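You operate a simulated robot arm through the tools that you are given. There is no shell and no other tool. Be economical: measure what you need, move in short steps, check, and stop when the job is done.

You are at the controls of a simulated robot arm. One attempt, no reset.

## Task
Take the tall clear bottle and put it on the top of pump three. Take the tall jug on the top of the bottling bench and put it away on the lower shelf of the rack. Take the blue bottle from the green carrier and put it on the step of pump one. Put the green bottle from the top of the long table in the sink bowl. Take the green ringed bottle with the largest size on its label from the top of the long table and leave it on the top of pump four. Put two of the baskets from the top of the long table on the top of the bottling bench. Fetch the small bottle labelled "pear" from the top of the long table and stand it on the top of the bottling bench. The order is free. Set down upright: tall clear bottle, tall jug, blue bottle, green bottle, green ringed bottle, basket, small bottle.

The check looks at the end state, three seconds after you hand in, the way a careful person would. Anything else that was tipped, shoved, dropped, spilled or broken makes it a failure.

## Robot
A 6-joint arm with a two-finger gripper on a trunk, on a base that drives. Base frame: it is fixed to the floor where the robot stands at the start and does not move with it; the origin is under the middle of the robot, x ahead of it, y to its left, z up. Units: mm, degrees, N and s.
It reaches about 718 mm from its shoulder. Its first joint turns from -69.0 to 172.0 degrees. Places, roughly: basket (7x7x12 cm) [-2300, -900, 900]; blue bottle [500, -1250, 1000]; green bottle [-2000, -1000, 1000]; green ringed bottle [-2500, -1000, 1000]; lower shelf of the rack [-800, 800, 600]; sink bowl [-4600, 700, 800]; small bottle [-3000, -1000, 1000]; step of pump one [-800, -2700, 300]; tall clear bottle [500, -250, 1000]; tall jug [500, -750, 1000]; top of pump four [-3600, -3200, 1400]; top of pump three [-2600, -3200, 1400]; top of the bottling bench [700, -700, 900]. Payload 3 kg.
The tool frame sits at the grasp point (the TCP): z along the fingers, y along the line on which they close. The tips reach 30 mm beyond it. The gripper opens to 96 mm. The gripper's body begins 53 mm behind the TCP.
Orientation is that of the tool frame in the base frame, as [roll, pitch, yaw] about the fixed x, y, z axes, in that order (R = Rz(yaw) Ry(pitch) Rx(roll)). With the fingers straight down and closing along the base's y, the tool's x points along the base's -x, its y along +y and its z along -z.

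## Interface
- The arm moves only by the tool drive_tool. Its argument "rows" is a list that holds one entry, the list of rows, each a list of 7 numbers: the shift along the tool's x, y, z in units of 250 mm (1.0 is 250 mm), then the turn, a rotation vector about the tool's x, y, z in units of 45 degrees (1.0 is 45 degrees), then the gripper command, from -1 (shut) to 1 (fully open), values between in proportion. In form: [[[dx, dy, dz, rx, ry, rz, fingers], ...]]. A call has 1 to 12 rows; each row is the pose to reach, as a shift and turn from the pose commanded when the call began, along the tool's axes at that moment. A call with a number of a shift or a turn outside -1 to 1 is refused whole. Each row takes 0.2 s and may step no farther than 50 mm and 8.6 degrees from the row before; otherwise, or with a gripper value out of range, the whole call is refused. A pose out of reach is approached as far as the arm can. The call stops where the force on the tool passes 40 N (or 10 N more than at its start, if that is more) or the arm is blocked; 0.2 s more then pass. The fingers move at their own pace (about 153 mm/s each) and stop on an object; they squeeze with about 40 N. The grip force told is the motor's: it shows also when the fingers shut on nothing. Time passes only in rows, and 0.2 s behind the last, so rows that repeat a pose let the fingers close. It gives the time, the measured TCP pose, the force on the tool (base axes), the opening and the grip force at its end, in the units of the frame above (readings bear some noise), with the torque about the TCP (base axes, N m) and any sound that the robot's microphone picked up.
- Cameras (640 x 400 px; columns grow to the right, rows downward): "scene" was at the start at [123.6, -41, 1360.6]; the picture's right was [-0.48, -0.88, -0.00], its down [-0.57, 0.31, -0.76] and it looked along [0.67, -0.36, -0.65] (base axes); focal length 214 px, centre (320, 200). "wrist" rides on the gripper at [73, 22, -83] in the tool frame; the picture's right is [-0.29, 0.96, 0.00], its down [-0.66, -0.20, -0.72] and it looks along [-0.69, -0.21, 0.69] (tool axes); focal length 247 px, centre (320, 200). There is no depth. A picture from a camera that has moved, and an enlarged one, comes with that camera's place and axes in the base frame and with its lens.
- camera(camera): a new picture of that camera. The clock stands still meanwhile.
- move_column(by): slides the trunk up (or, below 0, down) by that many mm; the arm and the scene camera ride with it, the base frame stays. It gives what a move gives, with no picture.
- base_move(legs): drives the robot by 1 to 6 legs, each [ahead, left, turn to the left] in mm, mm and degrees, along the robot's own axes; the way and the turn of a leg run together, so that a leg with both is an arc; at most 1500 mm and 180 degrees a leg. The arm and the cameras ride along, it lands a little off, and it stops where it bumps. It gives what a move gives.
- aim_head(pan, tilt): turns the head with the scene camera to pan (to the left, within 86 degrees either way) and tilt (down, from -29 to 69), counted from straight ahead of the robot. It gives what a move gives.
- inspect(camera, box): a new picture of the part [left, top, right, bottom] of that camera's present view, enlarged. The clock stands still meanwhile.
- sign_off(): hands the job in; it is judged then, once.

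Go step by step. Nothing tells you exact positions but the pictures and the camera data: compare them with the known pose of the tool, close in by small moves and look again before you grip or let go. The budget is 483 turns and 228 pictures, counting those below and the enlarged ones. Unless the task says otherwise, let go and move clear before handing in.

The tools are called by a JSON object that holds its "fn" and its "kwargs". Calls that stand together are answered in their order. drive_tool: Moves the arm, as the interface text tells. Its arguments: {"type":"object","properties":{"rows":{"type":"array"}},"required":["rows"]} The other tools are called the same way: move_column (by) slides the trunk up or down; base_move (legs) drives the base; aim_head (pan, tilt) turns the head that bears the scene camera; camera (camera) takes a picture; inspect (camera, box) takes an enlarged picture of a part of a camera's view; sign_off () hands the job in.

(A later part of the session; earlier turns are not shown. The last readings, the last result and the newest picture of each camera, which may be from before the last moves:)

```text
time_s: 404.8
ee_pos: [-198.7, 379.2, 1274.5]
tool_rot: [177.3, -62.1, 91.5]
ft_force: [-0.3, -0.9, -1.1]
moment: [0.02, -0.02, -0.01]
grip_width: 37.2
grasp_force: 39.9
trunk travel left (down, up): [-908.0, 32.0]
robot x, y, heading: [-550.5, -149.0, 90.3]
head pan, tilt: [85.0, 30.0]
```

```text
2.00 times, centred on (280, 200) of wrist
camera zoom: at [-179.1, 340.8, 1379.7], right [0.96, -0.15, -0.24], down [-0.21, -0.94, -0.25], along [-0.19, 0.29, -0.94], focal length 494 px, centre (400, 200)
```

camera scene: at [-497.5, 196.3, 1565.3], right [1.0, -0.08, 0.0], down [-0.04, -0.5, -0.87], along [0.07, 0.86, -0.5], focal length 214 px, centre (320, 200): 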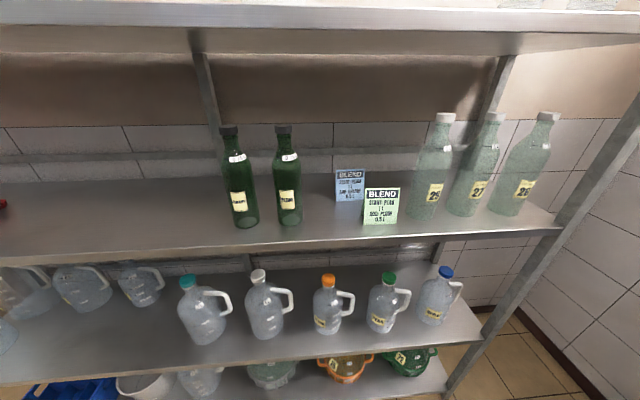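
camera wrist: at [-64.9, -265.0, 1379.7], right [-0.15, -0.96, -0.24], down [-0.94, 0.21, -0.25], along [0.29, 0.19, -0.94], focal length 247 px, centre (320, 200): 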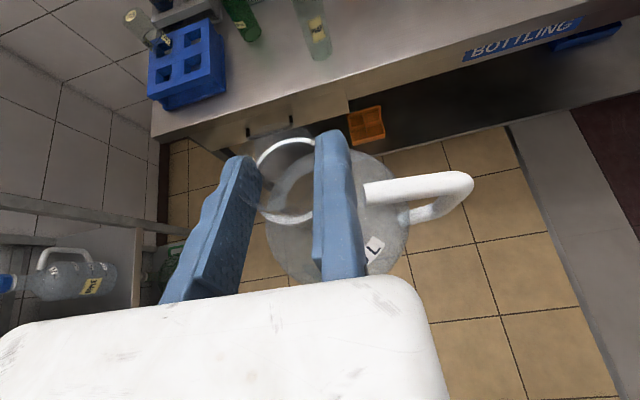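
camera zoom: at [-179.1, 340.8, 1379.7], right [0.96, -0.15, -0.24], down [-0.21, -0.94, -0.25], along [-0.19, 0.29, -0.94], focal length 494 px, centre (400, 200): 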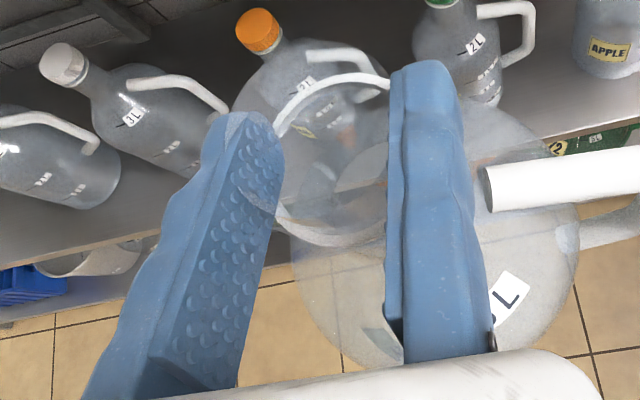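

Stable. I strafe left 960 mm, lower to shelf-entry height and look.

{"fn": "base_move", "kwargs": {"legs": [[0, 960, 0]]}}

{"fn": "move_column", "kwargs": {"by": -335}}

{"fn": "aim_head", "kwargs": {"pan": -15, "tilt": 30}}

{"fn": "camera", "kwargs": {"camera": "scene"}}

{"fn": "camera", "kwargs": {"camera": "wrist"}}

```text
time_s: 409.8
ee_pos: [-1153.4, 371.7, 1275.9]
tool_rot: [177.3, -62.1, 91.1]
ft_force: [-0.2, 0.5, -1.1]
moment: [-0.01, -0.01, 0.0]
grip_width: 37.4
grasp_force: 40.0
trunk travel left (down, up): [-908.0, 32.0]
robot x, y, heading: [-1509.9, -155.0, 90.2]
head pan, tilt: [85.0, 30.0]
```

```text
time_s: 413.1
ee_pos: [-1153.0, 371.8, 940.6]
tool_rot: [177.1, -62.1, 91.2]
ft_force: [0.4, 0.4, -0.3]
moment: [-0.06, 0.0, 0.0]
grip_width: 37.4
grasp_force: 40.3
trunk travel left (down, up): [-573.0, 367.0]
robot x, y, heading: [-1509.1, -152.2, 89.9]
head pan, tilt: [85.0, 30.0]
```

```text
time_s: 414.9
ee_pos: [-1153.5, 372.6, 941.7]
tool_rot: [177.2, -62.1, 91.2]
ft_force: [-0.1, 0.5, -0.5]
moment: [-0.01, -0.03, -0.02]
grip_width: 37.6
grasp_force: 39.5
trunk travel left (down, up): [-573.0, 367.0]
robot x, y, heading: [-1507.8, -155.2, 90.1]
head pan, tilt: [-15.0, 30.0]
```

```text
68 pictures are left
camera scene: at [-1487.9, -17.4, 1230.2], right [0.97, -0.26, 0.0], down [-0.13, -0.48, -0.87], along [0.22, 0.84, -0.5], focal length 214 px, centre (320, 200)
```

scene: 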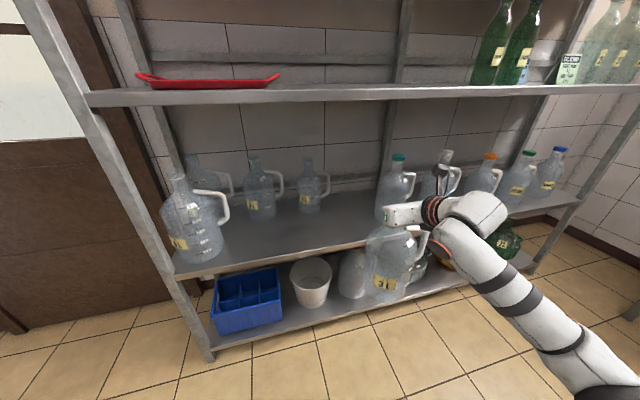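

```text
67 pictures are left
camera wrist: at [-1134.8, 334.1, 1044.7], right [0.96, -0.16, -0.24], down [-0.22, -0.94, -0.25], along [-0.18, 0.29, -0.94], focal length 247 px, centre (320, 200)
```

wrist: 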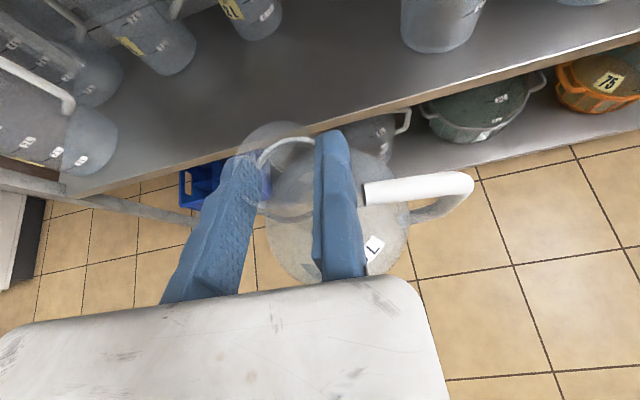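

Clear slot: shelf front at y≈600, free floor between the jugs. I drive in 250 mm and check.

{"fn": "base_move", "kwargs": {"legs": [[250, 0, 0]]}}

{"fn": "camera", "kwargs": {"camera": "scene"}}

{"fn": "camera", "kwargs": {"camera": "wrist"}}

```text
time_s: 416.7
ee_pos: [-1154.4, 623.3, 941.2]
tool_rot: [177.2, -62.0, 91.1]
ft_force: [-0.3, 0.2, -1.5]
moment: [-0.01, 0.01, 0.01]
grip_width: 37.4
grasp_force: 40.0
trunk travel left (down, up): [-573.0, 367.0]
robot x, y, heading: [-1511.8, 99.1, 90.5]
head pan, tilt: [-15.0, 30.0]
```

```text
66 pictures are left
camera scene: at [-1488.1, 234.4, 1230.1], right [0.97, -0.26, 0.0], down [-0.13, -0.48, -0.87], along [0.22, 0.84, -0.5], focal length 214 px, centre (320, 200)
```

scene: 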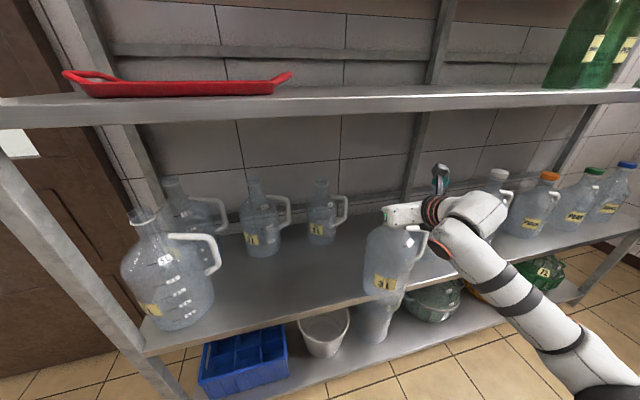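

```text
65 pictures are left
camera wrist: at [-1134.8, 585.5, 1044.4], right [0.96, -0.16, -0.24], down [-0.22, -0.94, -0.25], along [-0.18, 0.29, -0.94], focal length 247 px, centre (320, 200)
```

wrist: 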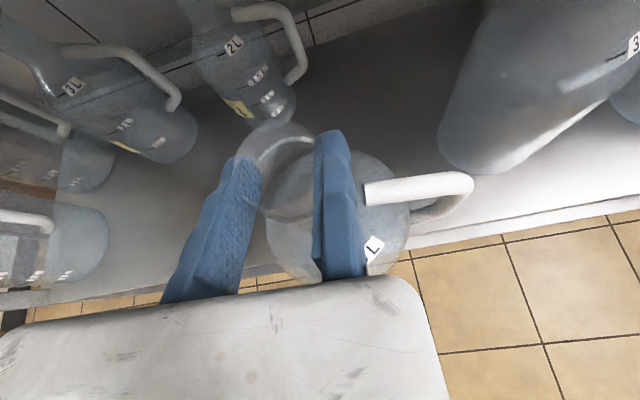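

Good spacing (≈80 mm to the neighbour). I advance 78 mm more and lower to contact.

{"fn": "base_move", "kwargs": {"legs": [[78, 0, 0]]}}

{"fn": "move_column", "kwargs": {"by": -18}}

{"fn": "inspect", "kwargs": {"camera": "scene", "box": [320, 170, 480, 310]}}

```text
time_s: 417.8
ee_pos: [-1153.6, 701.2, 939.4]
tool_rot: [177.2, -62.0, 91.1]
ft_force: [1.0, 0.2, -1.2]
moment: [-0.01, -0.03, -0.03]
grip_width: 37.5
grasp_force: 40.2
trunk travel left (down, up): [-573.0, 367.0]
robot x, y, heading: [-1509.8, 177.6, 89.8]
head pan, tilt: [-15.0, 30.0]
```

```text
time_s: 418.4
ee_pos: [-1153.9, 699.3, 927.8]
tool_rot: [176.7, -62.7, 91.6]
ft_force: [3.3, 4.3, 22.6]
moment: [1.37, 0.46, -0.24]
grip_width: 37.3
grasp_force: 40.0
trunk travel left (down, up): [-555.0, 385.0]
robot x, y, heading: [-1511.9, 172.8, 89.9]
head pan, tilt: [-15.0, 30.0]
```

```text
2.86 times, centred on (400, 240) of scene
camera zoom: at [-1489.9, 308.4, 1213.0], right [0.97, -0.26, 0.0], down [-0.13, -0.48, -0.87], along [0.22, 0.84, -0.5], focal length 613 px, centre (91, 86)
```

zoom: 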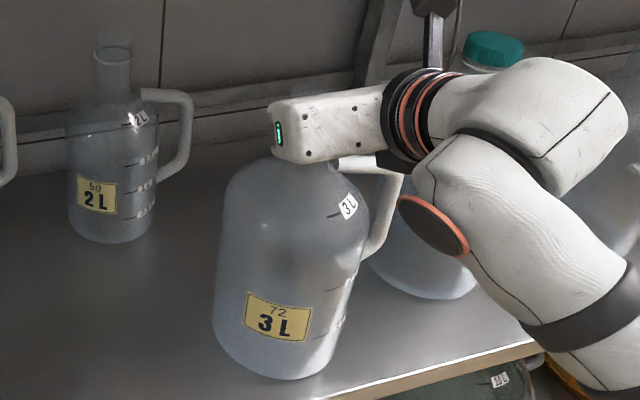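

The jug stands on the shelf. I unload 5 mm, open, and check before backing out.

{"fn": "move_column", "kwargs": {"by": 5}}

{"fn": "drive_tool", "kwargs": {"rows": [[[0, 0, 0, 0, 0, 0, 0.0], [0, 0, 0, 0, 0, 0, 0.3], [0, 0.02, 0, 0, 0, 0, 0.5], [0, 0.028, 0, 0, 0, 0, 0.6]]]}}

{"fn": "camera", "kwargs": {"camera": "wrist"}}

```text
time_s: 418.9
ee_pos: [-1153.3, 700.9, 927.7]
tool_rot: [177.3, -62.1, 91.2]
ft_force: [2.1, 2.0, 9.5]
moment: [0.8, 0.1, -0.15]
grip_width: 37.3
grasp_force: 39.9
trunk travel left (down, up): [-560.0, 380.0]
robot x, y, heading: [-1508.8, 173.1, 89.9]
head pan, tilt: [-15.0, 30.0]
```

```text
time_s: 419.9
ee_pos: [-1147.7, 700.3, 928.3]
tool_rot: [177.3, -62.1, 90.9]
ft_force: [0.9, 1.3, 0.2]
moment: [0.0, 0.0, 0.0]
grip_width: 76.9
grasp_force: 0.2
trunk travel left (down, up): [-560.0, 380.0]
robot x, y, heading: [-1510.5, 175.9, 90.1]
head pan, tilt: [-15.0, 30.0]
```

```text
63 pictures are left
camera wrist: at [-1128.1, 662.4, 1031.8], right [0.96, -0.16, -0.24], down [-0.22, -0.94, -0.25], along [-0.18, 0.29, -0.94], focal length 247 px, centre (320, 200)
```

wrist: 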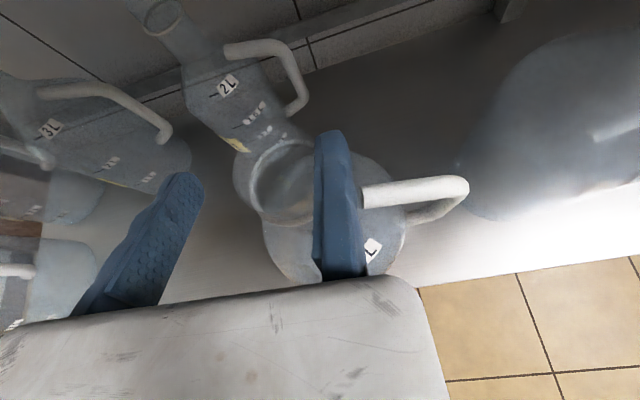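

Released and upright. I rise slightly and back out of the rack.

{"fn": "move_column", "kwargs": {"by": 8}}

{"fn": "base_move", "kwargs": {"legs": [[-330, 0, 0]]}}

{"fn": "camera", "kwargs": {"camera": "scene"}}

```text
time_s: 420.5
ee_pos: [-1147.8, 701.2, 936.8]
tool_rot: [177.2, -62.2, 91.1]
ft_force: [0.0, 0.1, -0.1]
moment: [-0.02, 0.01, -0.01]
grip_width: 76.8
grasp_force: 0.0
trunk travel left (down, up): [-568.0, 372.0]
robot x, y, heading: [-1512.2, 173.3, 89.9]
head pan, tilt: [-15.0, 30.0]
```

```text
time_s: 422.7
ee_pos: [-1147.3, 369.6, 936.2]
tool_rot: [177.2, -62.1, 91.2]
ft_force: [0.5, -0.2, -0.1]
moment: [-0.05, -0.02, 0.01]
grip_width: 76.9
grasp_force: 0.0
trunk travel left (down, up): [-568.0, 372.0]
robot x, y, heading: [-1508.3, -155.5, 89.9]
head pan, tilt: [-15.0, 30.0]
```

```text
62 pictures are left
camera scene: at [-1488.0, -20.4, 1225.3], right [0.97, -0.26, 0.0], down [-0.13, -0.48, -0.87], along [0.22, 0.84, -0.5], focal length 214 px, centre (320, 200)
```

scene: 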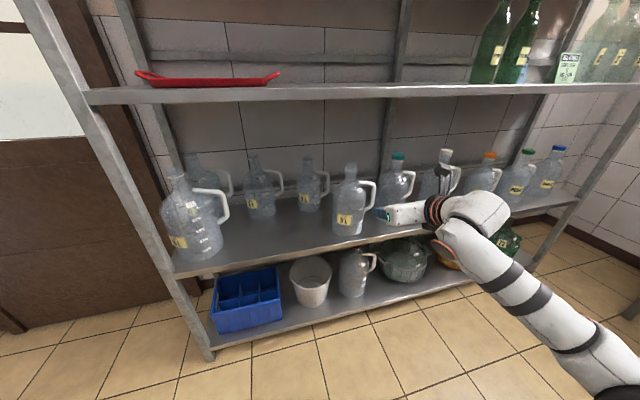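

Jug is put away. Next, a basket from the north edge of the long table (≈(-2647,-672)). I raise, turn to face south and move over.

{"fn": "move_column", "kwargs": {"by": 260}}

{"fn": "base_move", "kwargs": {"legs": [[150, 0, 0], [0, 0, 180], [0, -814, 0]]}}

{"fn": "camera", "kwargs": {"camera": "wrist"}}

```text
time_s: 425.4
ee_pos: [-1147.1, 370.1, 1195.7]
tool_rot: [177.2, -62.2, 91.1]
ft_force: [0.1, 0.9, 0.3]
moment: [0.01, -0.01, 0.01]
grip_width: 76.8
grasp_force: 0.0
trunk travel left (down, up): [-828.0, 112.0]
robot x, y, heading: [-1509.1, -157.8, 90.1]
head pan, tilt: [-15.0, 30.0]
```

```text
time_s: 428.3
ee_pos: [-1278.9, 588.5, 1195.9]
tool_rot: [176.1, -61.5, 105.0]
ft_force: [-1.1, -3.6, 0.3]
moment: [0.0, -0.02, -0.03]
grip_width: 76.7
grasp_force: 0.1
trunk travel left (down, up): [-828.0, 112.0]
robot x, y, heading: [-1511.4, -6.7, 104.0]
head pan, tilt: [-15.0, 30.0]
stopped in leg 2: the force on the tool passed its limit at 71 N (the readings are from after the stop); the commanded pose is now the measured one
```

```text
61 pictures are left
camera wrist: at [-1252.4, 556.2, 1300.5], right [0.97, 0.06, -0.23], down [0.0, -0.97, -0.24], along [-0.24, 0.24, -0.94], focal length 247 px, centre (320, 200)
```

wrist: 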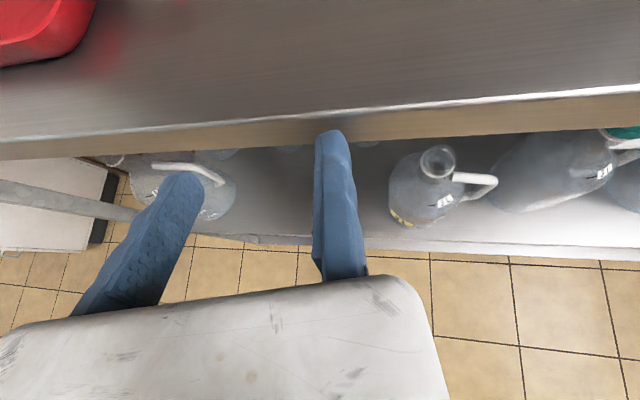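

I went the wrong way and the fingertip bumped the upper shelf's front edge. I back off and check that nothing was disturbed.

{"fn": "base_move", "kwargs": {"legs": [[-250, 0, 0]]}}

{"fn": "aim_head", "kwargs": {"pan": -20, "tilt": 20}}

{"fn": "camera", "kwargs": {"camera": "scene"}}

```text
time_s: 430.1
ee_pos: [-1220.5, 346.5, 1193.2]
tool_rot: [176.4, -61.5, 104.9]
ft_force: [0.0, 0.0, -0.4]
moment: [0.0, -0.01, -0.03]
grip_width: 76.9
grasp_force: 0.1
trunk travel left (down, up): [-828.0, 112.0]
robot x, y, heading: [-1448.6, -252.1, 103.7]
head pan, tilt: [-15.0, 30.0]
```

```text
time_s: 430.8
ee_pos: [-1219.1, 346.0, 1195.0]
tool_rot: [176.3, -61.6, 105.0]
ft_force: [-0.2, -0.6, -0.1]
moment: [-0.03, 0.01, 0.02]
grip_width: 76.7
grasp_force: 0.1
trunk travel left (down, up): [-828.0, 112.0]
robot x, y, heading: [-1452.0, -251.4, 103.9]
head pan, tilt: [-20.0, 20.0]
```

```text
60 pictures are left
camera scene: at [-1453.3, -110.1, 1501.3], right [0.99, -0.11, 0.0], down [-0.04, -0.34, -0.94], along [0.1, 0.93, -0.34], focal length 214 px, centre (320, 200)
```

scene: 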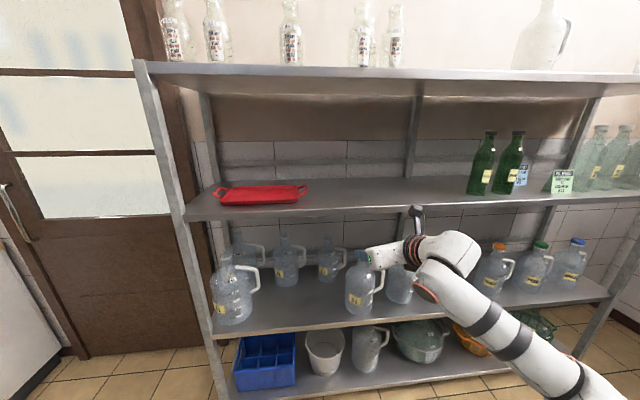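

Everything on the rack still stands. I clear the table, turn to face south, and go to the basket.

{"fn": "base_move", "kwargs": {"legs": [[90, 0, 0], [0, 0, 166], [-140, 0, 0], [0, -850, 0]]}}

{"fn": "camera", "kwargs": {"camera": "wrist"}}

```text
time_s: 443.8
ee_pos: [-2692.9, -559.1, 1195.7]
tool_rot: [176.3, -61.6, -88.3]
ft_force: [-1.5, 0.2, 0.6]
moment: [-0.03, 0.01, 0.02]
grip_width: 76.9
grasp_force: 0.0
trunk travel left (down, up): [-828.0, 112.0]
robot x, y, heading: [-2329.6, -30.9, -89.5]
head pan, tilt: [-20.0, 20.0]
```

```text
59 pictures are left
camera wrist: at [-2710.9, -519.0, 1299.6], right [-0.96, 0.17, -0.23], down [0.22, 0.94, -0.24], along [0.17, -0.28, -0.94], focal length 247 px, centre (320, 200)
```

wrist: 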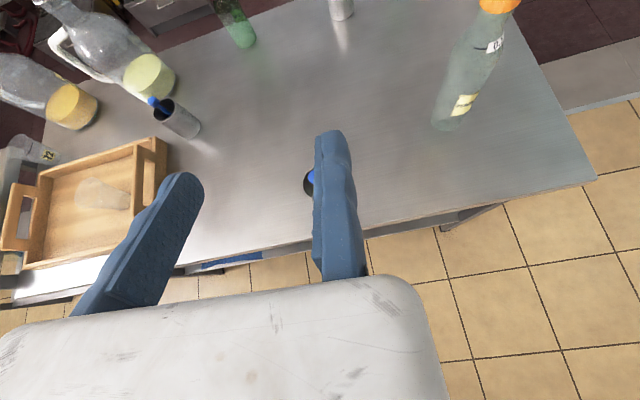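

The basket is just ahead-left of the fixed finger. I open fully, lower to mid-basket height and look.

{"fn": "drive_tool", "kwargs": {"rows": [[[0, 0, 0, 0, 0, 0, 1], [0, 0, 0, 0, 0, 0, 1]]]}}

{"fn": "base_move", "kwargs": {"legs": [[-40, 0, 0]]}}

{"fn": "move_column", "kwargs": {"by": -328}}

{"fn": "camera", "kwargs": {"camera": "wrist"}}

```text
time_s: 444.4
ee_pos: [-2692.7, -560.0, 1195.3]
tool_rot: [176.2, -61.6, -88.4]
ft_force: [1.2, -0.2, -0.5]
moment: [0.02, -0.04, -0.03]
grip_width: 96.3
grasp_force: 0.0
trunk travel left (down, up): [-828.0, 112.0]
robot x, y, heading: [-2326.2, -33.6, -89.4]
head pan, tilt: [-20.0, 20.0]
```

```text
time_s: 445.3
ee_pos: [-2692.1, -523.0, 1194.3]
tool_rot: [176.4, -61.4, -88.4]
ft_force: [0.2, -0.8, 0.7]
moment: [0.0, 0.0, 0.01]
grip_width: 96.0
grasp_force: 0.0
trunk travel left (down, up): [-828.0, 112.0]
robot x, y, heading: [-2329.0, 6.2, -89.5]
head pan, tilt: [-20.0, 20.0]
```

```text
time_s: 448.5
ee_pos: [-2692.9, -519.5, 867.2]
tool_rot: [176.3, -61.7, -88.3]
ft_force: [-0.5, 0.5, 0.1]
moment: [-0.01, -0.02, 0.02]
grip_width: 95.9
grasp_force: 0.1
trunk travel left (down, up): [-500.0, 440.0]
robot x, y, heading: [-2328.8, 8.9, -89.3]
head pan, tilt: [-20.0, 20.0]
```

```text
58 pictures are left
camera wrist: at [-2711.3, -479.3, 971.6], right [-0.96, 0.17, -0.23], down [0.22, 0.94, -0.24], along [0.18, -0.28, -0.94], focal length 247 px, centre (320, 200)
```

wrist: 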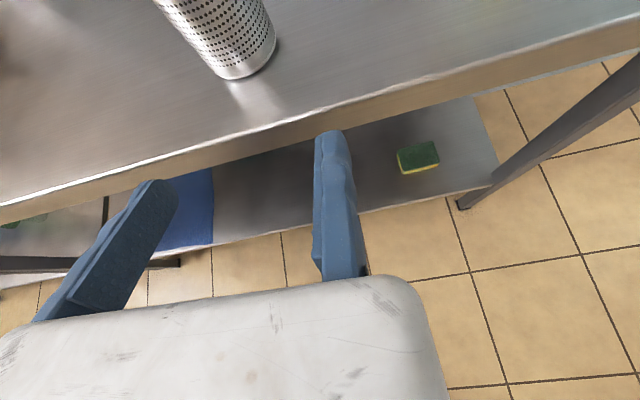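

Basket centre ≈(-2632,-690). I shift 18 mm left and drive in 110 mm.

{"fn": "drive_tool", "kwargs": {"rows": [[[0, -0.036, 0, 0, 0, 0, 1], [0, -0.072, 0, 0, 0, 0, 1]]]}}

{"fn": "base_move", "kwargs": {"legs": [[105, 0, 0]]}}

{"fn": "camera", "kwargs": {"camera": "wrist"}}

```text
time_s: 449.1
ee_pos: [-2674.6, -519.7, 866.5]
tool_rot: [176.2, -61.5, -88.3]
ft_force: [-0.4, -0.4, -0.6]
moment: [0.0, -0.04, 0.04]
grip_width: 95.9
grasp_force: 0.0
trunk travel left (down, up): [-500.0, 440.0]
robot x, y, heading: [-2331.3, 6.2, -89.5]
head pan, tilt: [-20.0, 20.0]
```

```text
time_s: 450.3
ee_pos: [-2674.1, -626.3, 865.6]
tool_rot: [176.3, -61.5, -88.2]
ft_force: [0.8, 0.4, 0.4]
moment: [-0.04, 0.0, -0.01]
grip_width: 96.0
grasp_force: 0.1
trunk travel left (down, up): [-500.0, 440.0]
robot x, y, heading: [-2328.7, -92.1, -89.5]
head pan, tilt: [-20.0, 20.0]
```

```text
57 pictures are left
camera wrist: at [-2692.5, -585.7, 970.2], right [-0.96, 0.17, -0.23], down [0.22, 0.94, -0.24], along [0.18, -0.28, -0.94], focal length 247 px, centre (320, 200)
```

wrist: 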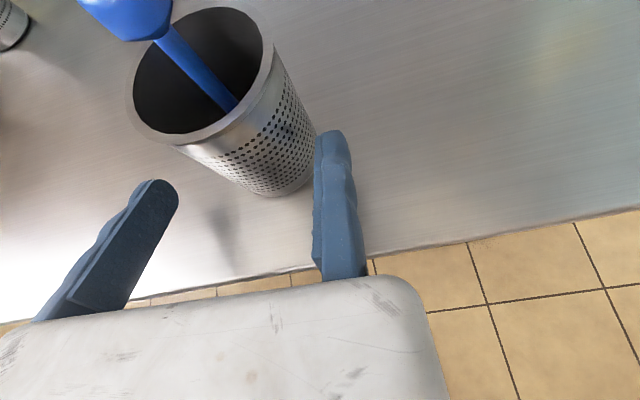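

Clear on both sides. I advance 58 mm and close gently.

{"fn": "base_move", "kwargs": {"legs": [[57, 0, 0]]}}

{"fn": "drive_tool", "kwargs": {"rows": [[[0, -0.016, 0, 0, 0, 0, 0.85], [0, -0.03, 0, 0, 0, 0, 0.7], [0, -0.034, 0, 0, 0, 0, 0.6], [0, -0.034, 0, 0, 0, 0, 0.5], [0, -0.034, 0, 0, 0, 0, 0.4], [0, -0.034, 0, 0, 0, 0, 0.3], [0, -0.034, 0, 0, 0, 0, -1], [0, -0.034, 0, 0, 0, 0, -1]]]}}

{"fn": "move_column", "kwargs": {"by": 40}}

{"fn": "camera", "kwargs": {"camera": "wrist"}}

```text
time_s: 451.2
ee_pos: [-2673.7, -683.0, 865.1]
tool_rot: [176.3, -61.6, -88.3]
ft_force: [1.3, 0.3, 0.1]
moment: [0.0, 0.0, -0.03]
grip_width: 96.1
grasp_force: 0.1
trunk travel left (down, up): [-500.0, 440.0]
robot x, y, heading: [-2326.9, -155.8, -89.3]
head pan, tilt: [-20.0, 20.0]
```

```text
time_s: 453.1
ee_pos: [-2665.2, -683.8, 865.9]
tool_rot: [176.4, -61.6, -88.3]
ft_force: [0.5, 0.4, 0.9]
moment: [-0.02, -0.1, -0.01]
grip_width: 60.1
grasp_force: 39.9
trunk travel left (down, up): [-500.0, 440.0]
robot x, y, heading: [-2328.7, -153.2, -89.4]
head pan, tilt: [-20.0, 20.0]
```

```text
time_s: 453.9
ee_pos: [-2665.3, -682.2, 904.2]
tool_rot: [176.2, -61.5, -88.4]
ft_force: [-0.5, 0.0, -0.5]
moment: [-0.02, 0.05, 0.02]
grip_width: 60.0
grasp_force: 40.0
trunk travel left (down, up): [-540.0, 400.0]
robot x, y, heading: [-2330.7, -156.4, -89.5]
head pan, tilt: [-20.0, 20.0]
```

```text
56 pictures are left
camera wrist: at [-2683.4, -642.5, 1010.1], right [-0.96, 0.17, -0.23], down [0.22, 0.94, -0.24], along [0.18, -0.28, -0.94], focal length 247 px, centre (320, 200)
```

wrist: 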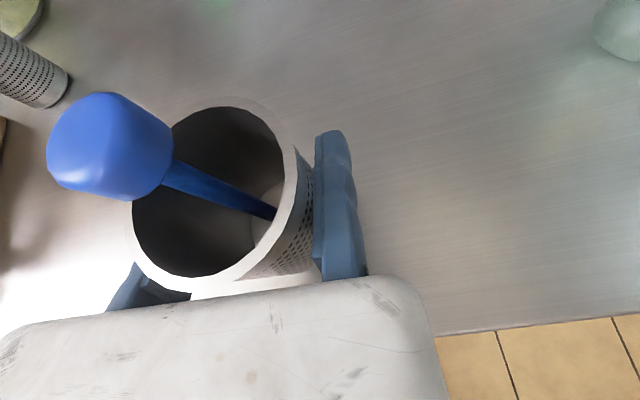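

Basket held. I carry it to the bottling bench, aiming at about (500,-420).

{"fn": "move_column", "kwargs": {"by": 230}}

{"fn": "base_move", "kwargs": {"legs": [[-200, 0, 0], [0, 0, 90], [1000, 0, 0], [950, 0, 0], [0, -140, 0]]}}

{"fn": "aim_head", "kwargs": {"pan": -35, "tilt": 35}}

{"fn": "camera", "kwargs": {"camera": "scene"}}

```text
time_s: 456.3
ee_pos: [-2664.7, -682.4, 1135.8]
tool_rot: [176.3, -61.5, -88.3]
ft_force: [0.2, -0.1, -1.6]
moment: [-0.01, 0.03, 0.01]
grip_width: 59.8
grasp_force: 40.4
trunk travel left (down, up): [-770.0, 170.0]
robot x, y, heading: [-2326.1, -154.1, -89.2]
head pan, tilt: [-20.0, 20.0]
```

```text
time_s: 472.1
ee_pos: [166.9, -389.1, 1135.3]
tool_rot: [176.2, -61.4, 2.6]
ft_force: [-0.3, 0.1, -1.2]
moment: [0.01, -0.01, 0.0]
grip_width: 58.9
grasp_force: 40.2
trunk travel left (down, up): [-770.0, 170.0]
robot x, y, heading: [-365.8, -60.0, 1.5]
head pan, tilt: [-20.0, 20.0]
```

```text
time_s: 472.8
ee_pos: [167.3, -388.5, 1135.9]
tool_rot: [176.4, -61.4, 2.6]
ft_force: [0.3, 0.1, -0.9]
moment: [-0.05, 0.01, 0.04]
grip_width: 59.1
grasp_force: 40.6
trunk travel left (down, up): [-770.0, 170.0]
robot x, y, heading: [-365.6, -58.2, 1.3]
head pan, tilt: [-35.0, 35.0]
```

```text
55 pictures are left
camera scene: at [-243.4, -109.0, 1419.5], right [-0.55, -0.83, 0.0], down [-0.48, 0.32, -0.82], along [0.68, -0.45, -0.57], focal length 214 px, centre (320, 200)
```

scene: 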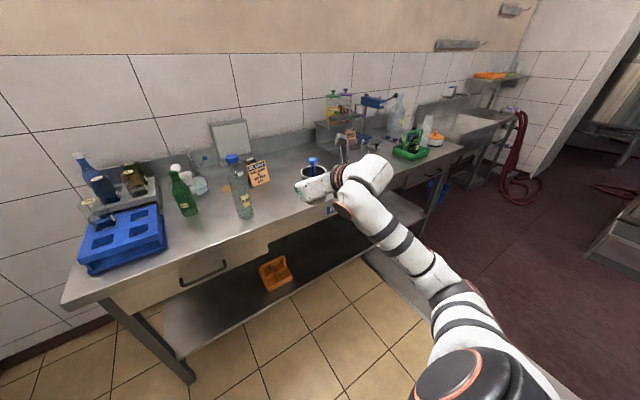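

I move right 70 and forward 315 over the free bench area, then lower stepwise.

{"fn": "base_move", "kwargs": {"legs": [[0, -75, -1.3], [315, 0, 0]]}}

{"fn": "move_column", "kwargs": {"by": -165}}

{"fn": "camera", "kwargs": {"camera": "wrist"}}

{"fn": "inspect", "kwargs": {"camera": "scene", "box": [240, 120, 400, 240]}}

```text
time_s: 475.6
ee_pos: [475.8, -478.3, 1135.9]
tool_rot: [176.3, -61.6, 1.1]
ft_force: [-0.6, 0.0, -0.7]
moment: [-0.02, 0.02, 0.0]
grip_width: 58.8
grasp_force: 39.6
trunk travel left (down, up): [-770.0, 170.0]
robot x, y, heading: [-51.3, -139.4, -0.4]
head pan, tilt: [-35.0, 35.0]
```

```text
time_s: 477.5
ee_pos: [475.3, -476.8, 970.7]
tool_rot: [176.3, -61.5, 1.1]
ft_force: [0.2, 0.7, -0.5]
moment: [-0.03, 0.02, 0.02]
grip_width: 58.6
grasp_force: 39.9
trunk travel left (down, up): [-605.0, 335.0]
robot x, y, heading: [-49.3, -136.7, -0.2]
head pan, tilt: [-35.0, 35.0]
```

```text
54 pictures are left
camera wrist: at [435.8, -493.8, 1075.3], right [-0.18, -0.96, -0.23], down [-0.94, 0.23, -0.24], along [0.29, 0.17, -0.94], focal length 247 px, centre (320, 200)
```

wrist: 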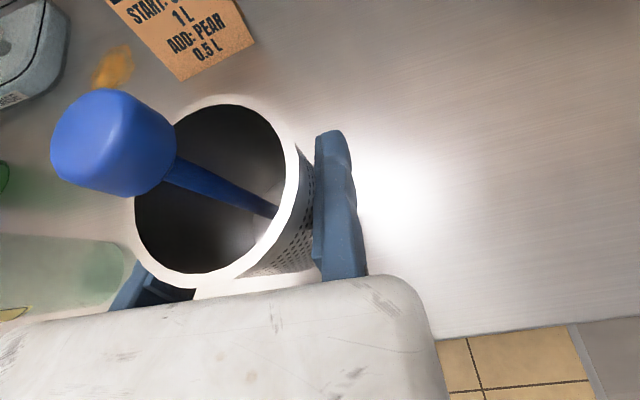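

```text
3.33 times, centred on (320, 180) of scene
camera zoom: at [71.1, -187.2, 1254.5], right [-0.57, -0.82, 0.0], down [-0.47, 0.33, -0.82], along [0.67, -0.47, -0.57], focal length 715 px, centre (320, 267)
```

zoom: 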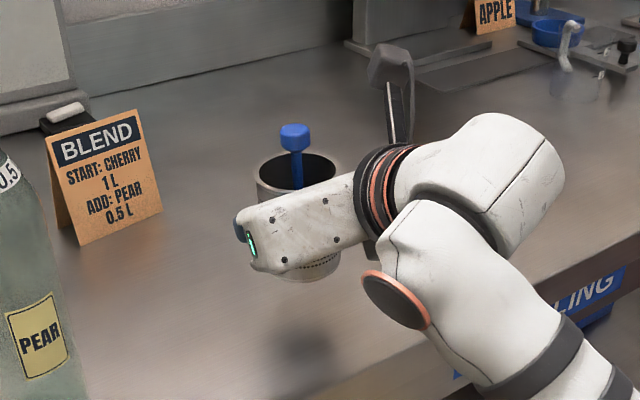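

Positioned over free bench. I lower in small steps.

{"fn": "move_column", "kwargs": {"by": -15}}

{"fn": "move_column", "kwargs": {"by": -6}}

```text
time_s: 478.1
ee_pos: [475.5, -477.7, 956.4]
tool_rot: [176.3, -61.5, 1.1]
ft_force: [0.0, -0.6, 0.2]
moment: [-0.02, -0.01, -0.03]
grip_width: 58.7
grasp_force: 39.9
trunk travel left (down, up): [-590.0, 350.0]
robot x, y, heading: [-48.4, -137.8, -0.2]
head pan, tilt: [-35.0, 35.0]
```

```text
time_s: 478.6
ee_pos: [475.0, -478.0, 948.9]
tool_rot: [176.2, -61.5, 1.1]
ft_force: [0.1, -0.5, -0.5]
moment: [-0.01, -0.01, 0.0]
grip_width: 58.6
grasp_force: 40.1
trunk travel left (down, up): [-584.0, 356.0]
robot x, y, heading: [-47.6, -135.8, -0.1]
head pan, tilt: [-35.0, 35.0]
```

{"fn": "move_column", "kwargs": {"by": -5}}

{"fn": "move_column", "kwargs": {"by": -4}}

{"fn": "inspect", "kwargs": {"camera": "scene", "box": [270, 140, 370, 220]}}

```text
time_s: 479.2
ee_pos: [475.5, -477.0, 944.9]
tool_rot: [176.3, -61.5, 1.2]
ft_force: [0.2, 1.2, -0.9]
moment: [-0.01, 0.01, 0.01]
grip_width: 58.7
grasp_force: 39.9
trunk travel left (down, up): [-579.0, 361.0]
robot x, y, heading: [-51.1, -133.5, -0.1]
head pan, tilt: [-35.0, 35.0]
```

```text
time_s: 479.7
ee_pos: [475.6, -477.0, 941.0]
tool_rot: [176.2, -61.5, 1.1]
ft_force: [-0.6, -0.2, 0.0]
moment: [-0.02, 0.02, 0.0]
grip_width: 58.7
grasp_force: 39.9
trunk travel left (down, up): [-575.0, 365.0]
robot x, y, heading: [-46.9, -137.1, -0.0]
head pan, tilt: [-35.0, 35.0]
```

```text
5.00 times, centred on (320, 180) of scene
camera zoom: at [71.1, -187.2, 1224.4], right [-0.57, -0.82, 0.0], down [-0.47, 0.33, -0.82], along [0.67, -0.47, -0.57], focal length 1072 px, centre (320, 300)
```

zoom: 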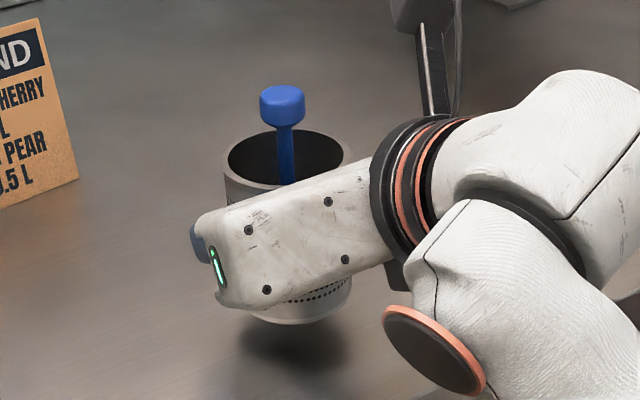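

A shadow gap of ~10 mm remains. Continue.

{"fn": "move_column", "kwargs": {"by": -6}}

{"fn": "move_column", "kwargs": {"by": -4}}

{"fn": "move_column", "kwargs": {"by": -3}}

```text
time_s: 480.3
ee_pos: [473.8, -477.8, 935.0]
tool_rot: [176.3, -61.4, 1.1]
ft_force: [0.1, 1.2, -0.4]
moment: [0.0, -0.03, 0.01]
grip_width: 58.5
grasp_force: 40.0
trunk travel left (down, up): [-569.0, 371.0]
robot x, y, heading: [-50.2, -132.2, -0.1]
head pan, tilt: [-35.0, 35.0]
```

```text
time_s: 480.8
ee_pos: [474.6, -477.7, 931.5]
tool_rot: [176.2, -61.5, 1.1]
ft_force: [-0.4, -0.9, -1.9]
moment: [-0.05, -0.03, 0.0]
grip_width: 58.4
grasp_force: 39.9
trunk travel left (down, up): [-565.0, 375.0]
robot x, y, heading: [-47.6, -133.8, 0.1]
head pan, tilt: [-35.0, 35.0]
```

```text
time_s: 481.3
ee_pos: [475.5, -476.7, 926.9]
tool_rot: [176.3, -61.5, 1.1]
ft_force: [-0.1, 0.1, -1.7]
moment: [0.0, 0.02, 0.01]
grip_width: 58.3
grasp_force: 39.9
trunk travel left (down, up): [-562.0, 378.0]
robot x, y, heading: [-51.8, -134.5, -0.1]
head pan, tilt: [-35.0, 35.0]
```

{"fn": "move_column", "kwargs": {"by": -3}}

{"fn": "move_column", "kwargs": {"by": -2}}

{"fn": "inspect", "kwargs": {"camera": "scene", "box": [270, 140, 370, 220]}}

```text
time_s: 481.8
ee_pos: [474.3, -476.9, 925.1]
tool_rot: [176.2, -61.5, 1.1]
ft_force: [-0.7, 0.4, 2.3]
moment: [0.17, 0.03, 0.05]
grip_width: 57.9
grasp_force: 40.4
trunk travel left (down, up): [-559.0, 381.0]
robot x, y, heading: [-53.4, -133.9, -0.0]
head pan, tilt: [-35.0, 35.0]
```

```text
time_s: 482.4
ee_pos: [474.8, -477.4, 923.2]
tool_rot: [176.1, -61.7, 1.2]
ft_force: [-0.1, 0.5, 2.8]
moment: [0.22, -0.06, 0.01]
grip_width: 53.2
grasp_force: 40.2
trunk travel left (down, up): [-557.0, 383.0]
robot x, y, heading: [-50.1, -138.9, -0.1]
head pan, tilt: [-35.0, 35.0]
```

```text
5.00 times, centred on (320, 180) of scene
camera zoom: at [70.4, -186.6, 1206.5], right [-0.57, -0.82, 0.0], down [-0.47, 0.33, -0.82], along [0.67, -0.47, -0.57], focal length 1072 px, centre (320, 300)
```

zoom: 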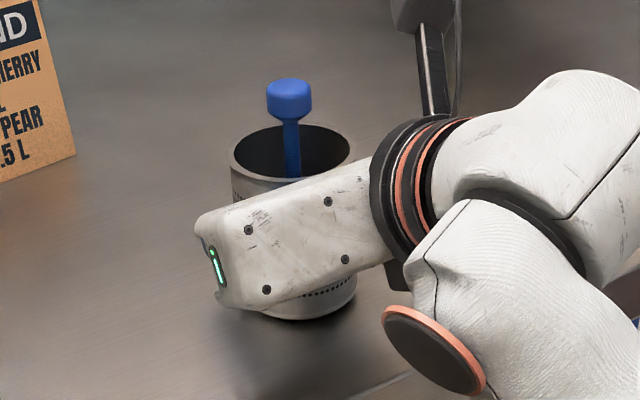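

It's on the bench (the basket was squeezing forward a bit, so next time I grip deeper). I release and back off.

{"fn": "drive_tool", "kwargs": {"rows": [[[0, 0, 0, 0, 0, 0, 0.3], [0, 0, 0, 0, 0, 0, 0.7], [0, 0.012, 0, 0, 0, 0, 1], [0, 0.016, 0, 0, 0, 0, 1]]]}}

{"fn": "base_move", "kwargs": {"legs": [[-300, 0, 0]]}}

{"fn": "camera", "kwargs": {"camera": "scene"}}

```text
time_s: 483.4
ee_pos: [474.7, -480.6, 922.3]
tool_rot: [176.2, -61.6, 1.1]
ft_force: [0.3, -0.5, -0.4]
moment: [0.01, -0.02, 0.01]
grip_width: 95.9
grasp_force: 0.1
trunk travel left (down, up): [-557.0, 383.0]
robot x, y, heading: [-48.1, -139.5, 0.1]
head pan, tilt: [-35.0, 35.0]
```

```text
time_s: 485.4
ee_pos: [175.0, -481.0, 923.2]
tool_rot: [176.3, -61.6, 1.0]
ft_force: [0.2, -1.6, -0.4]
moment: [0.0, -0.03, 0.02]
grip_width: 96.2
grasp_force: 0.0
trunk travel left (down, up): [-557.0, 383.0]
robot x, y, heading: [-349.1, -133.8, -0.1]
head pan, tilt: [-35.0, 35.0]
```

```text
50 pictures are left
camera scene: at [-229.8, -186.8, 1206.5], right [-0.57, -0.82, 0.0], down [-0.47, 0.33, -0.82], along [0.67, -0.47, -0.57], focal length 214 px, centre (320, 200)
```

scene: 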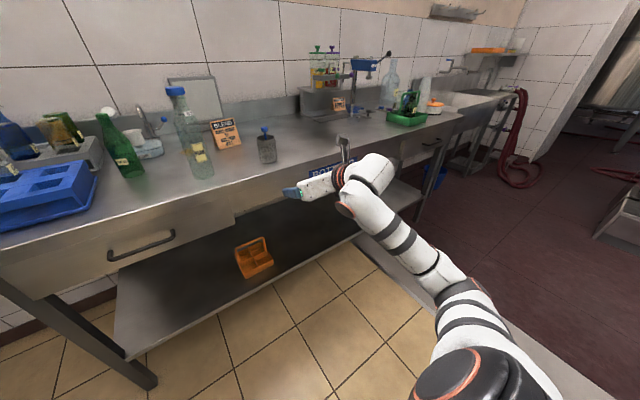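

Basket stands. Now the blue bottle in the green carrier; I move south along the bench and look.

{"fn": "move_column", "kwargs": {"by": 280}}

{"fn": "base_move", "kwargs": {"legs": [[200, 0, 0], [0, -680, 0]]}}

{"fn": "camera", "kwargs": {"camera": "wrist"}}

{"fn": "camera", "kwargs": {"camera": "scene"}}

```text
time_s: 488.2
ee_pos: [174.1, -481.4, 1203.6]
tool_rot: [176.3, -61.5, 1.2]
ft_force: [0.4, -0.8, 0.8]
moment: [0.0, 0.0, -0.01]
grip_width: 96.0
grasp_force: 0.0
trunk travel left (down, up): [-837.0, 103.0]
robot x, y, heading: [-353.4, -137.5, -0.0]
head pan, tilt: [-35.0, 35.0]
```

```text
time_s: 493.2
ee_pos: [372.1, -1167.5, 1203.8]
tool_rot: [176.2, -61.5, 1.0]
ft_force: [-0.1, -0.3, 0.6]
moment: [-0.01, 0.01, 0.0]
grip_width: 96.1
grasp_force: 0.0
trunk travel left (down, up): [-837.0, 103.0]
robot x, y, heading: [-150.0, -819.5, -0.3]
head pan, tilt: [-35.0, 35.0]
```

```text
49 pictures are left
camera wrist: at [332.7, -1184.0, 1307.5], right [-0.18, -0.96, -0.23], down [-0.94, 0.23, -0.24], along [0.29, 0.17, -0.94], focal length 247 px, centre (320, 200)
```

wrist: 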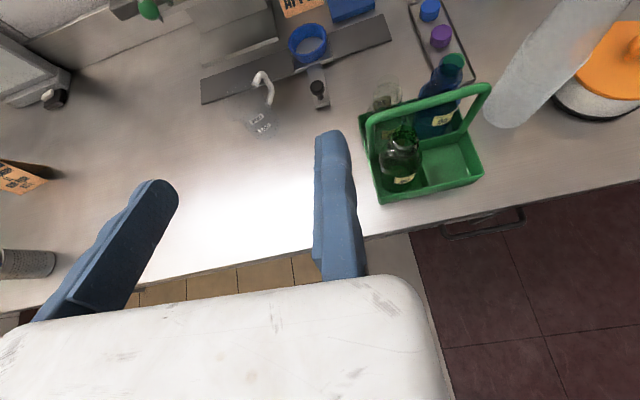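

```text
48 pictures are left
camera scene: at [-30.9, -872.2, 1486.5], right [-0.58, -0.82, 0.0], down [-0.47, 0.33, -0.82], along [0.67, -0.47, -0.57], focal length 214 px, centre (320, 200)
```

scene: 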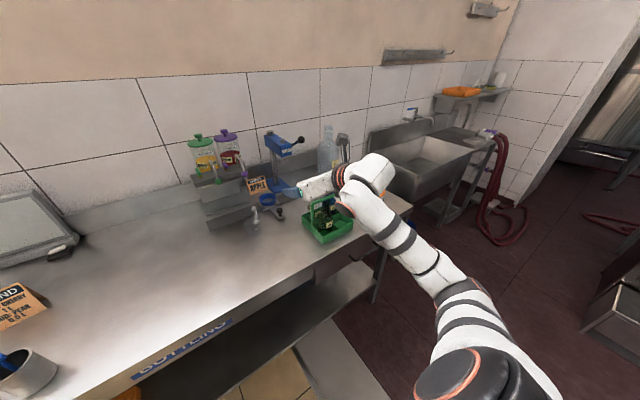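

I zoom the wrist view on the carrier.

{"fn": "inspect", "kwargs": {"camera": "wrist", "box": [340, 40, 520, 220]}}

{"fn": "inspect", "kwargs": {"camera": "scene", "box": [260, 140, 400, 260]}}

```text
2.22 times, centred on (430, 130) of wrist
camera zoom: at [332.7, -1184.0, 1307.5], right [-0.18, -0.96, -0.23], down [-0.94, 0.23, -0.24], along [0.29, 0.17, -0.94], focal length 549 px, centre (76, 356)
```

zoom: 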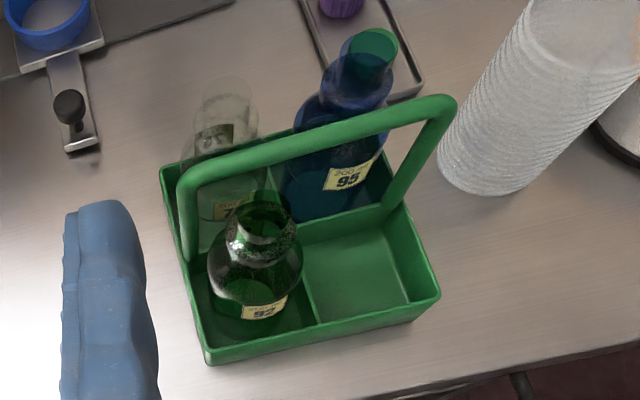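

```text
3.33 times, centred on (330, 200) of scene
camera zoom: at [-30.9, -872.2, 1486.5], right [-0.58, -0.82, 0.0], down [-0.47, 0.33, -0.82], along [0.67, -0.47, -0.57], focal length 715 px, centre (287, 200)
```

zoom: 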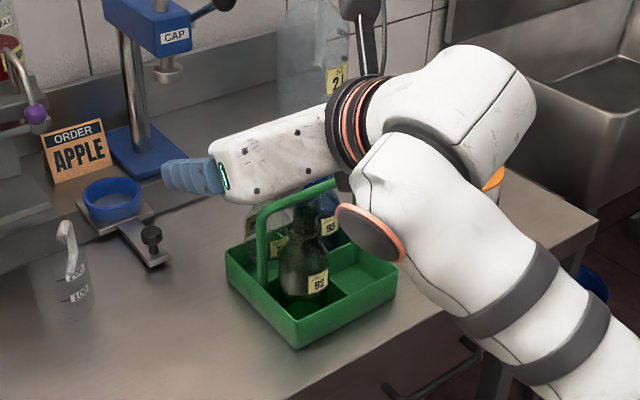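

The blue bottle (200 ml, no. 95) is at about (545,-1328), top z≈1032, right behind the carrier handle (x≈511, z≈1018). I'll take it by the neck with a steep ~70° approach. First I pitch the tool.

{"fn": "drive_tool", "kwargs": {"rows": [[[0, 0, 0.06, 0, -0.18, 0, 1], [0, 0, 0.12, 0, -0.36, 0, 1], [0, 0, 0.18, 0, -0.54, 0, 1], [0, 0, 0.24, 0, -0.72, 0, 1], [0, 0, 0.3, 0, -0.93, 0, 1]]]}}

```text
refused: row 5 steps farther than a row can; nothing moved
```

{"fn": "drive_tool", "kwargs": {"rows": [[[0, 0, 0.06, 0, -0.18, 0, 1], [0, 0, 0.12, 0, -0.36, 0, 1], [0, 0, 0.18, 0, -0.54, 0, 1], [0, 0, 0.24, 0, -0.72, 0, 1], [0, 0, 0.3, 0, -0.9, 0, 1]]]}}

```text
time_s: 494.4
ee_pos: [361.8, -1166.8, 1113.7]
tool_rot: [-179.3, -23.9, -3.7]
ft_force: [-0.5, -1.0, 0.1]
moment: [-0.01, 0.01, -0.03]
grip_width: 96.0
grasp_force: 0.1
out of reach, approached as far as the arm can: row 3, 4, 5
trunk travel left (down, up): [-837.0, 103.0]
robot x, y, heading: [-153.9, -819.9, -0.1]
head pan, tilt: [-35.0, 35.0]
```

66° pitch reached. I move over the bottle at safe height and look.

{"fn": "base_move", "kwargs": {"legs": [[0, -178, 0], [150, 0, 0]]}}

{"fn": "drive_tool", "kwargs": {"rows": [[[0, 0, 0.1, 0, 0, 0, 1]]]}}

{"fn": "camera", "kwargs": {"camera": "wrist"}}

```text
time_s: 496.9
ee_pos: [508.4, -1344.1, 1114.5]
tool_rot: [-179.3, -24.1, -3.7]
ft_force: [0.4, 0.5, -0.2]
moment: [-0.01, 0.01, -0.01]
grip_width: 96.1
grasp_force: 0.0
trunk travel left (down, up): [-837.0, 103.0]
robot x, y, heading: [-4.6, -996.5, -0.2]
head pan, tilt: [-35.0, 35.0]
```

```text
time_s: 497.3
ee_pos: [511.0, -1344.7, 1093.2]
tool_rot: [-179.2, -24.2, -4.0]
ft_force: [0.3, 1.0, 0.5]
moment: [-0.02, -0.03, 0.02]
grip_width: 95.8
grasp_force: 0.0
out of reach, approached as far as the arm can: row 1
trunk travel left (down, up): [-837.0, 103.0]
robot x, y, heading: [2.4, -999.5, -0.1]
head pan, tilt: [-35.0, 35.0]
```

```text
45 pictures are left
camera wrist: at [542.6, -1369.3, 1197.9], right [-0.33, -0.94, -0.13], down [-0.89, 0.25, 0.39], along [-0.33, 0.25, -0.91], focal length 247 px, centre (320, 200)
```

wrist: 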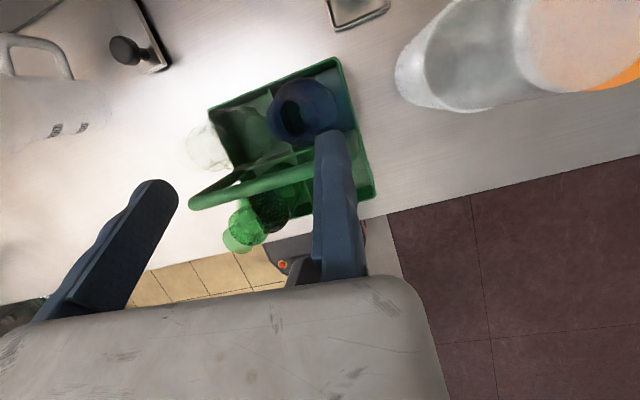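

Neck centre ≈(548,-1327). I narrow the opening to ~52 mm so the moving finger fits between the two bottles, shift right 6 mm and go forward 36 mm.

{"fn": "drive_tool", "kwargs": {"rows": [[[0, 0.024, 0, 0, 0, 0, 0.08], [0, 0.024, 0, 0, 0, 0, 0.08]]]}}

{"fn": "base_move", "kwargs": {"legs": [[36, 0, 0]]}}

{"fn": "camera", "kwargs": {"camera": "wrist"}}

```text
time_s: 497.9
ee_pos: [511.0, -1351.6, 1092.4]
tool_rot: [-179.3, -24.2, -3.8]
ft_force: [-0.5, -0.1, 0.0]
moment: [0.02, 0.01, 0.05]
grip_width: 51.6
grasp_force: 0.0
trunk travel left (down, up): [-837.0, 103.0]
robot x, y, heading: [-2.2, -1000.0, -0.3]
head pan, tilt: [-35.0, 35.0]
```

```text
time_s: 498.7
ee_pos: [543.3, -1349.4, 1093.5]
tool_rot: [-179.2, -24.3, -3.8]
ft_force: [0.0, -0.2, 0.1]
moment: [-0.01, -0.01, 0.0]
grip_width: 52.0
grasp_force: 0.0
trunk travel left (down, up): [-837.0, 103.0]
robot x, y, heading: [33.9, -1000.3, -0.4]
head pan, tilt: [-35.0, 35.0]
```

```text
44 pictures are left
camera wrist: at [574.2, -1374.3, 1199.2], right [-0.33, -0.94, -0.13], down [-0.89, 0.25, 0.39], along [-0.33, 0.24, -0.91], focal length 247 px, centre (320, 200)
```

wrist: 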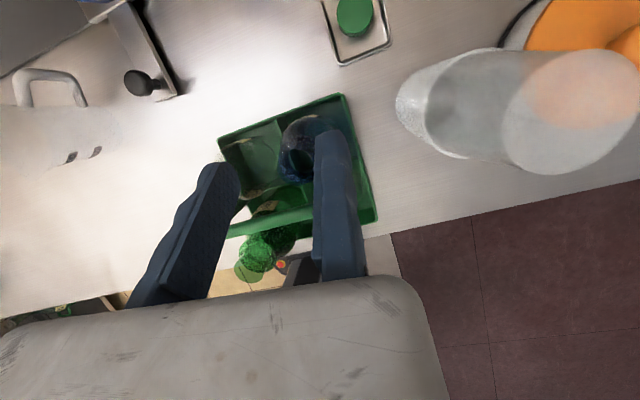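

Aligned. I descend 50 mm and check.

{"fn": "move_column", "kwargs": {"by": -55}}

{"fn": "camera", "kwargs": {"camera": "wrist"}}

{"fn": "inspect", "kwargs": {"camera": "scene", "box": [220, 60, 440, 220]}}

```text
time_s: 499.7
ee_pos: [545.7, -1349.1, 1036.4]
tool_rot: [-179.3, -24.2, -3.7]
ft_force: [-0.4, -0.5, -0.5]
moment: [-0.01, 0.03, 0.0]
grip_width: 52.0
grasp_force: 0.1
trunk travel left (down, up): [-782.0, 158.0]
robot x, y, heading: [33.1, -1000.6, -0.3]
head pan, tilt: [-35.0, 35.0]
```

```text
43 pictures are left
camera wrist: at [576.9, -1374.4, 1142.8], right [-0.33, -0.94, -0.13], down [-0.88, 0.25, 0.39], along [-0.33, 0.24, -0.91], focal length 247 px, centre (320, 200)
```

wrist: 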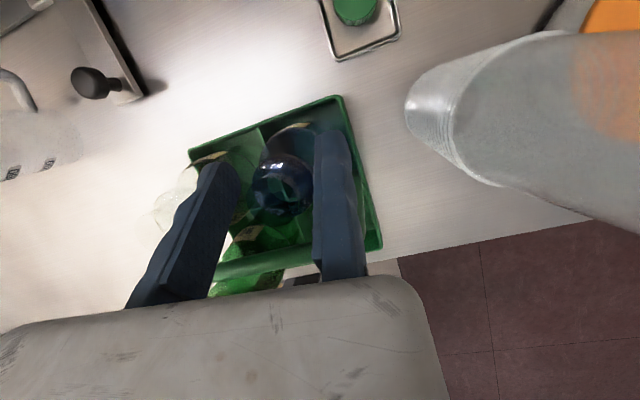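

```text
2.50 times, centred on (330, 140) of scene
camera zoom: at [153.0, -1051.7, 1431.5], right [-0.58, -0.82, 0.0], down [-0.47, 0.33, -0.82], along [0.67, -0.47, -0.57], focal length 536 px, centre (295, 350)
```

zoom: 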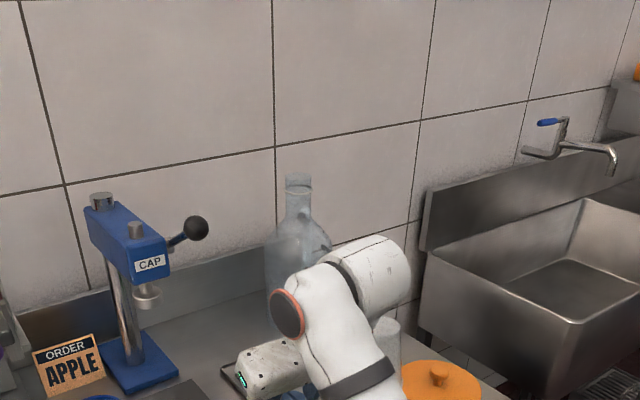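

Mouth is centred between the fingers, and the neighbour bottle is clear. I descend 33 mm and close.

{"fn": "move_column", "kwargs": {"by": -33}}

{"fn": "drive_tool", "kwargs": {"rows": [[[0, -0.01, 0, 0, 0, 0, -0.05], [0, -0.02, 0, 0, 0, 0, -0.15], [0, -0.026, 0, 0, 0, 0, -0.25], [0, -0.026, 0, 0, 0, 0, -0.35], [0, -0.026, 0, 0, 0, 0, -0.45], [0, -0.026, 0, 0, 0, 0, -0.6], [0, -0.026, 0, 0, 0, 0, -1], [0, -0.026, 0, 0, 0, 0, -1]]]}}

{"fn": "camera", "kwargs": {"camera": "wrist"}}

```text
time_s: 500.5
ee_pos: [546.8, -1350.0, 1003.3]
tool_rot: [-179.2, -24.2, -3.7]
ft_force: [0.9, 0.4, 3.5]
moment: [0.09, -0.02, 0.03]
grip_width: 52.9
grasp_force: 11.9
trunk travel left (down, up): [-749.0, 191.0]
robot x, y, heading: [33.8, -1000.1, -0.1]
head pan, tilt: [-35.0, 35.0]
```

```text
time_s: 502.3
ee_pos: [545.7, -1343.3, 1005.0]
tool_rot: [-179.3, -24.5, -3.8]
ft_force: [3.3, -5.6, 17.8]
moment: [0.14, -0.18, -0.1]
grip_width: 49.2
grasp_force: 39.6
trunk travel left (down, up): [-749.0, 191.0]
robot x, y, heading: [32.8, -1005.8, -0.2]
head pan, tilt: [-35.0, 35.0]
```

```text
41 pictures are left
camera wrist: at [575.5, -1367.7, 1111.3], right [-0.33, -0.94, -0.13], down [-0.89, 0.25, 0.39], along [-0.33, 0.24, -0.91], focal length 247 px, centre (320, 200)
```

wrist: 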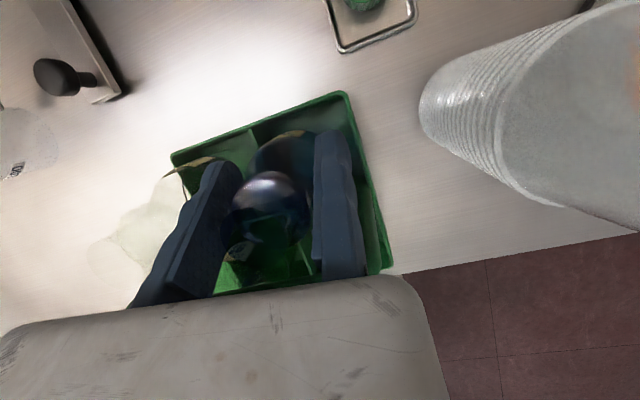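

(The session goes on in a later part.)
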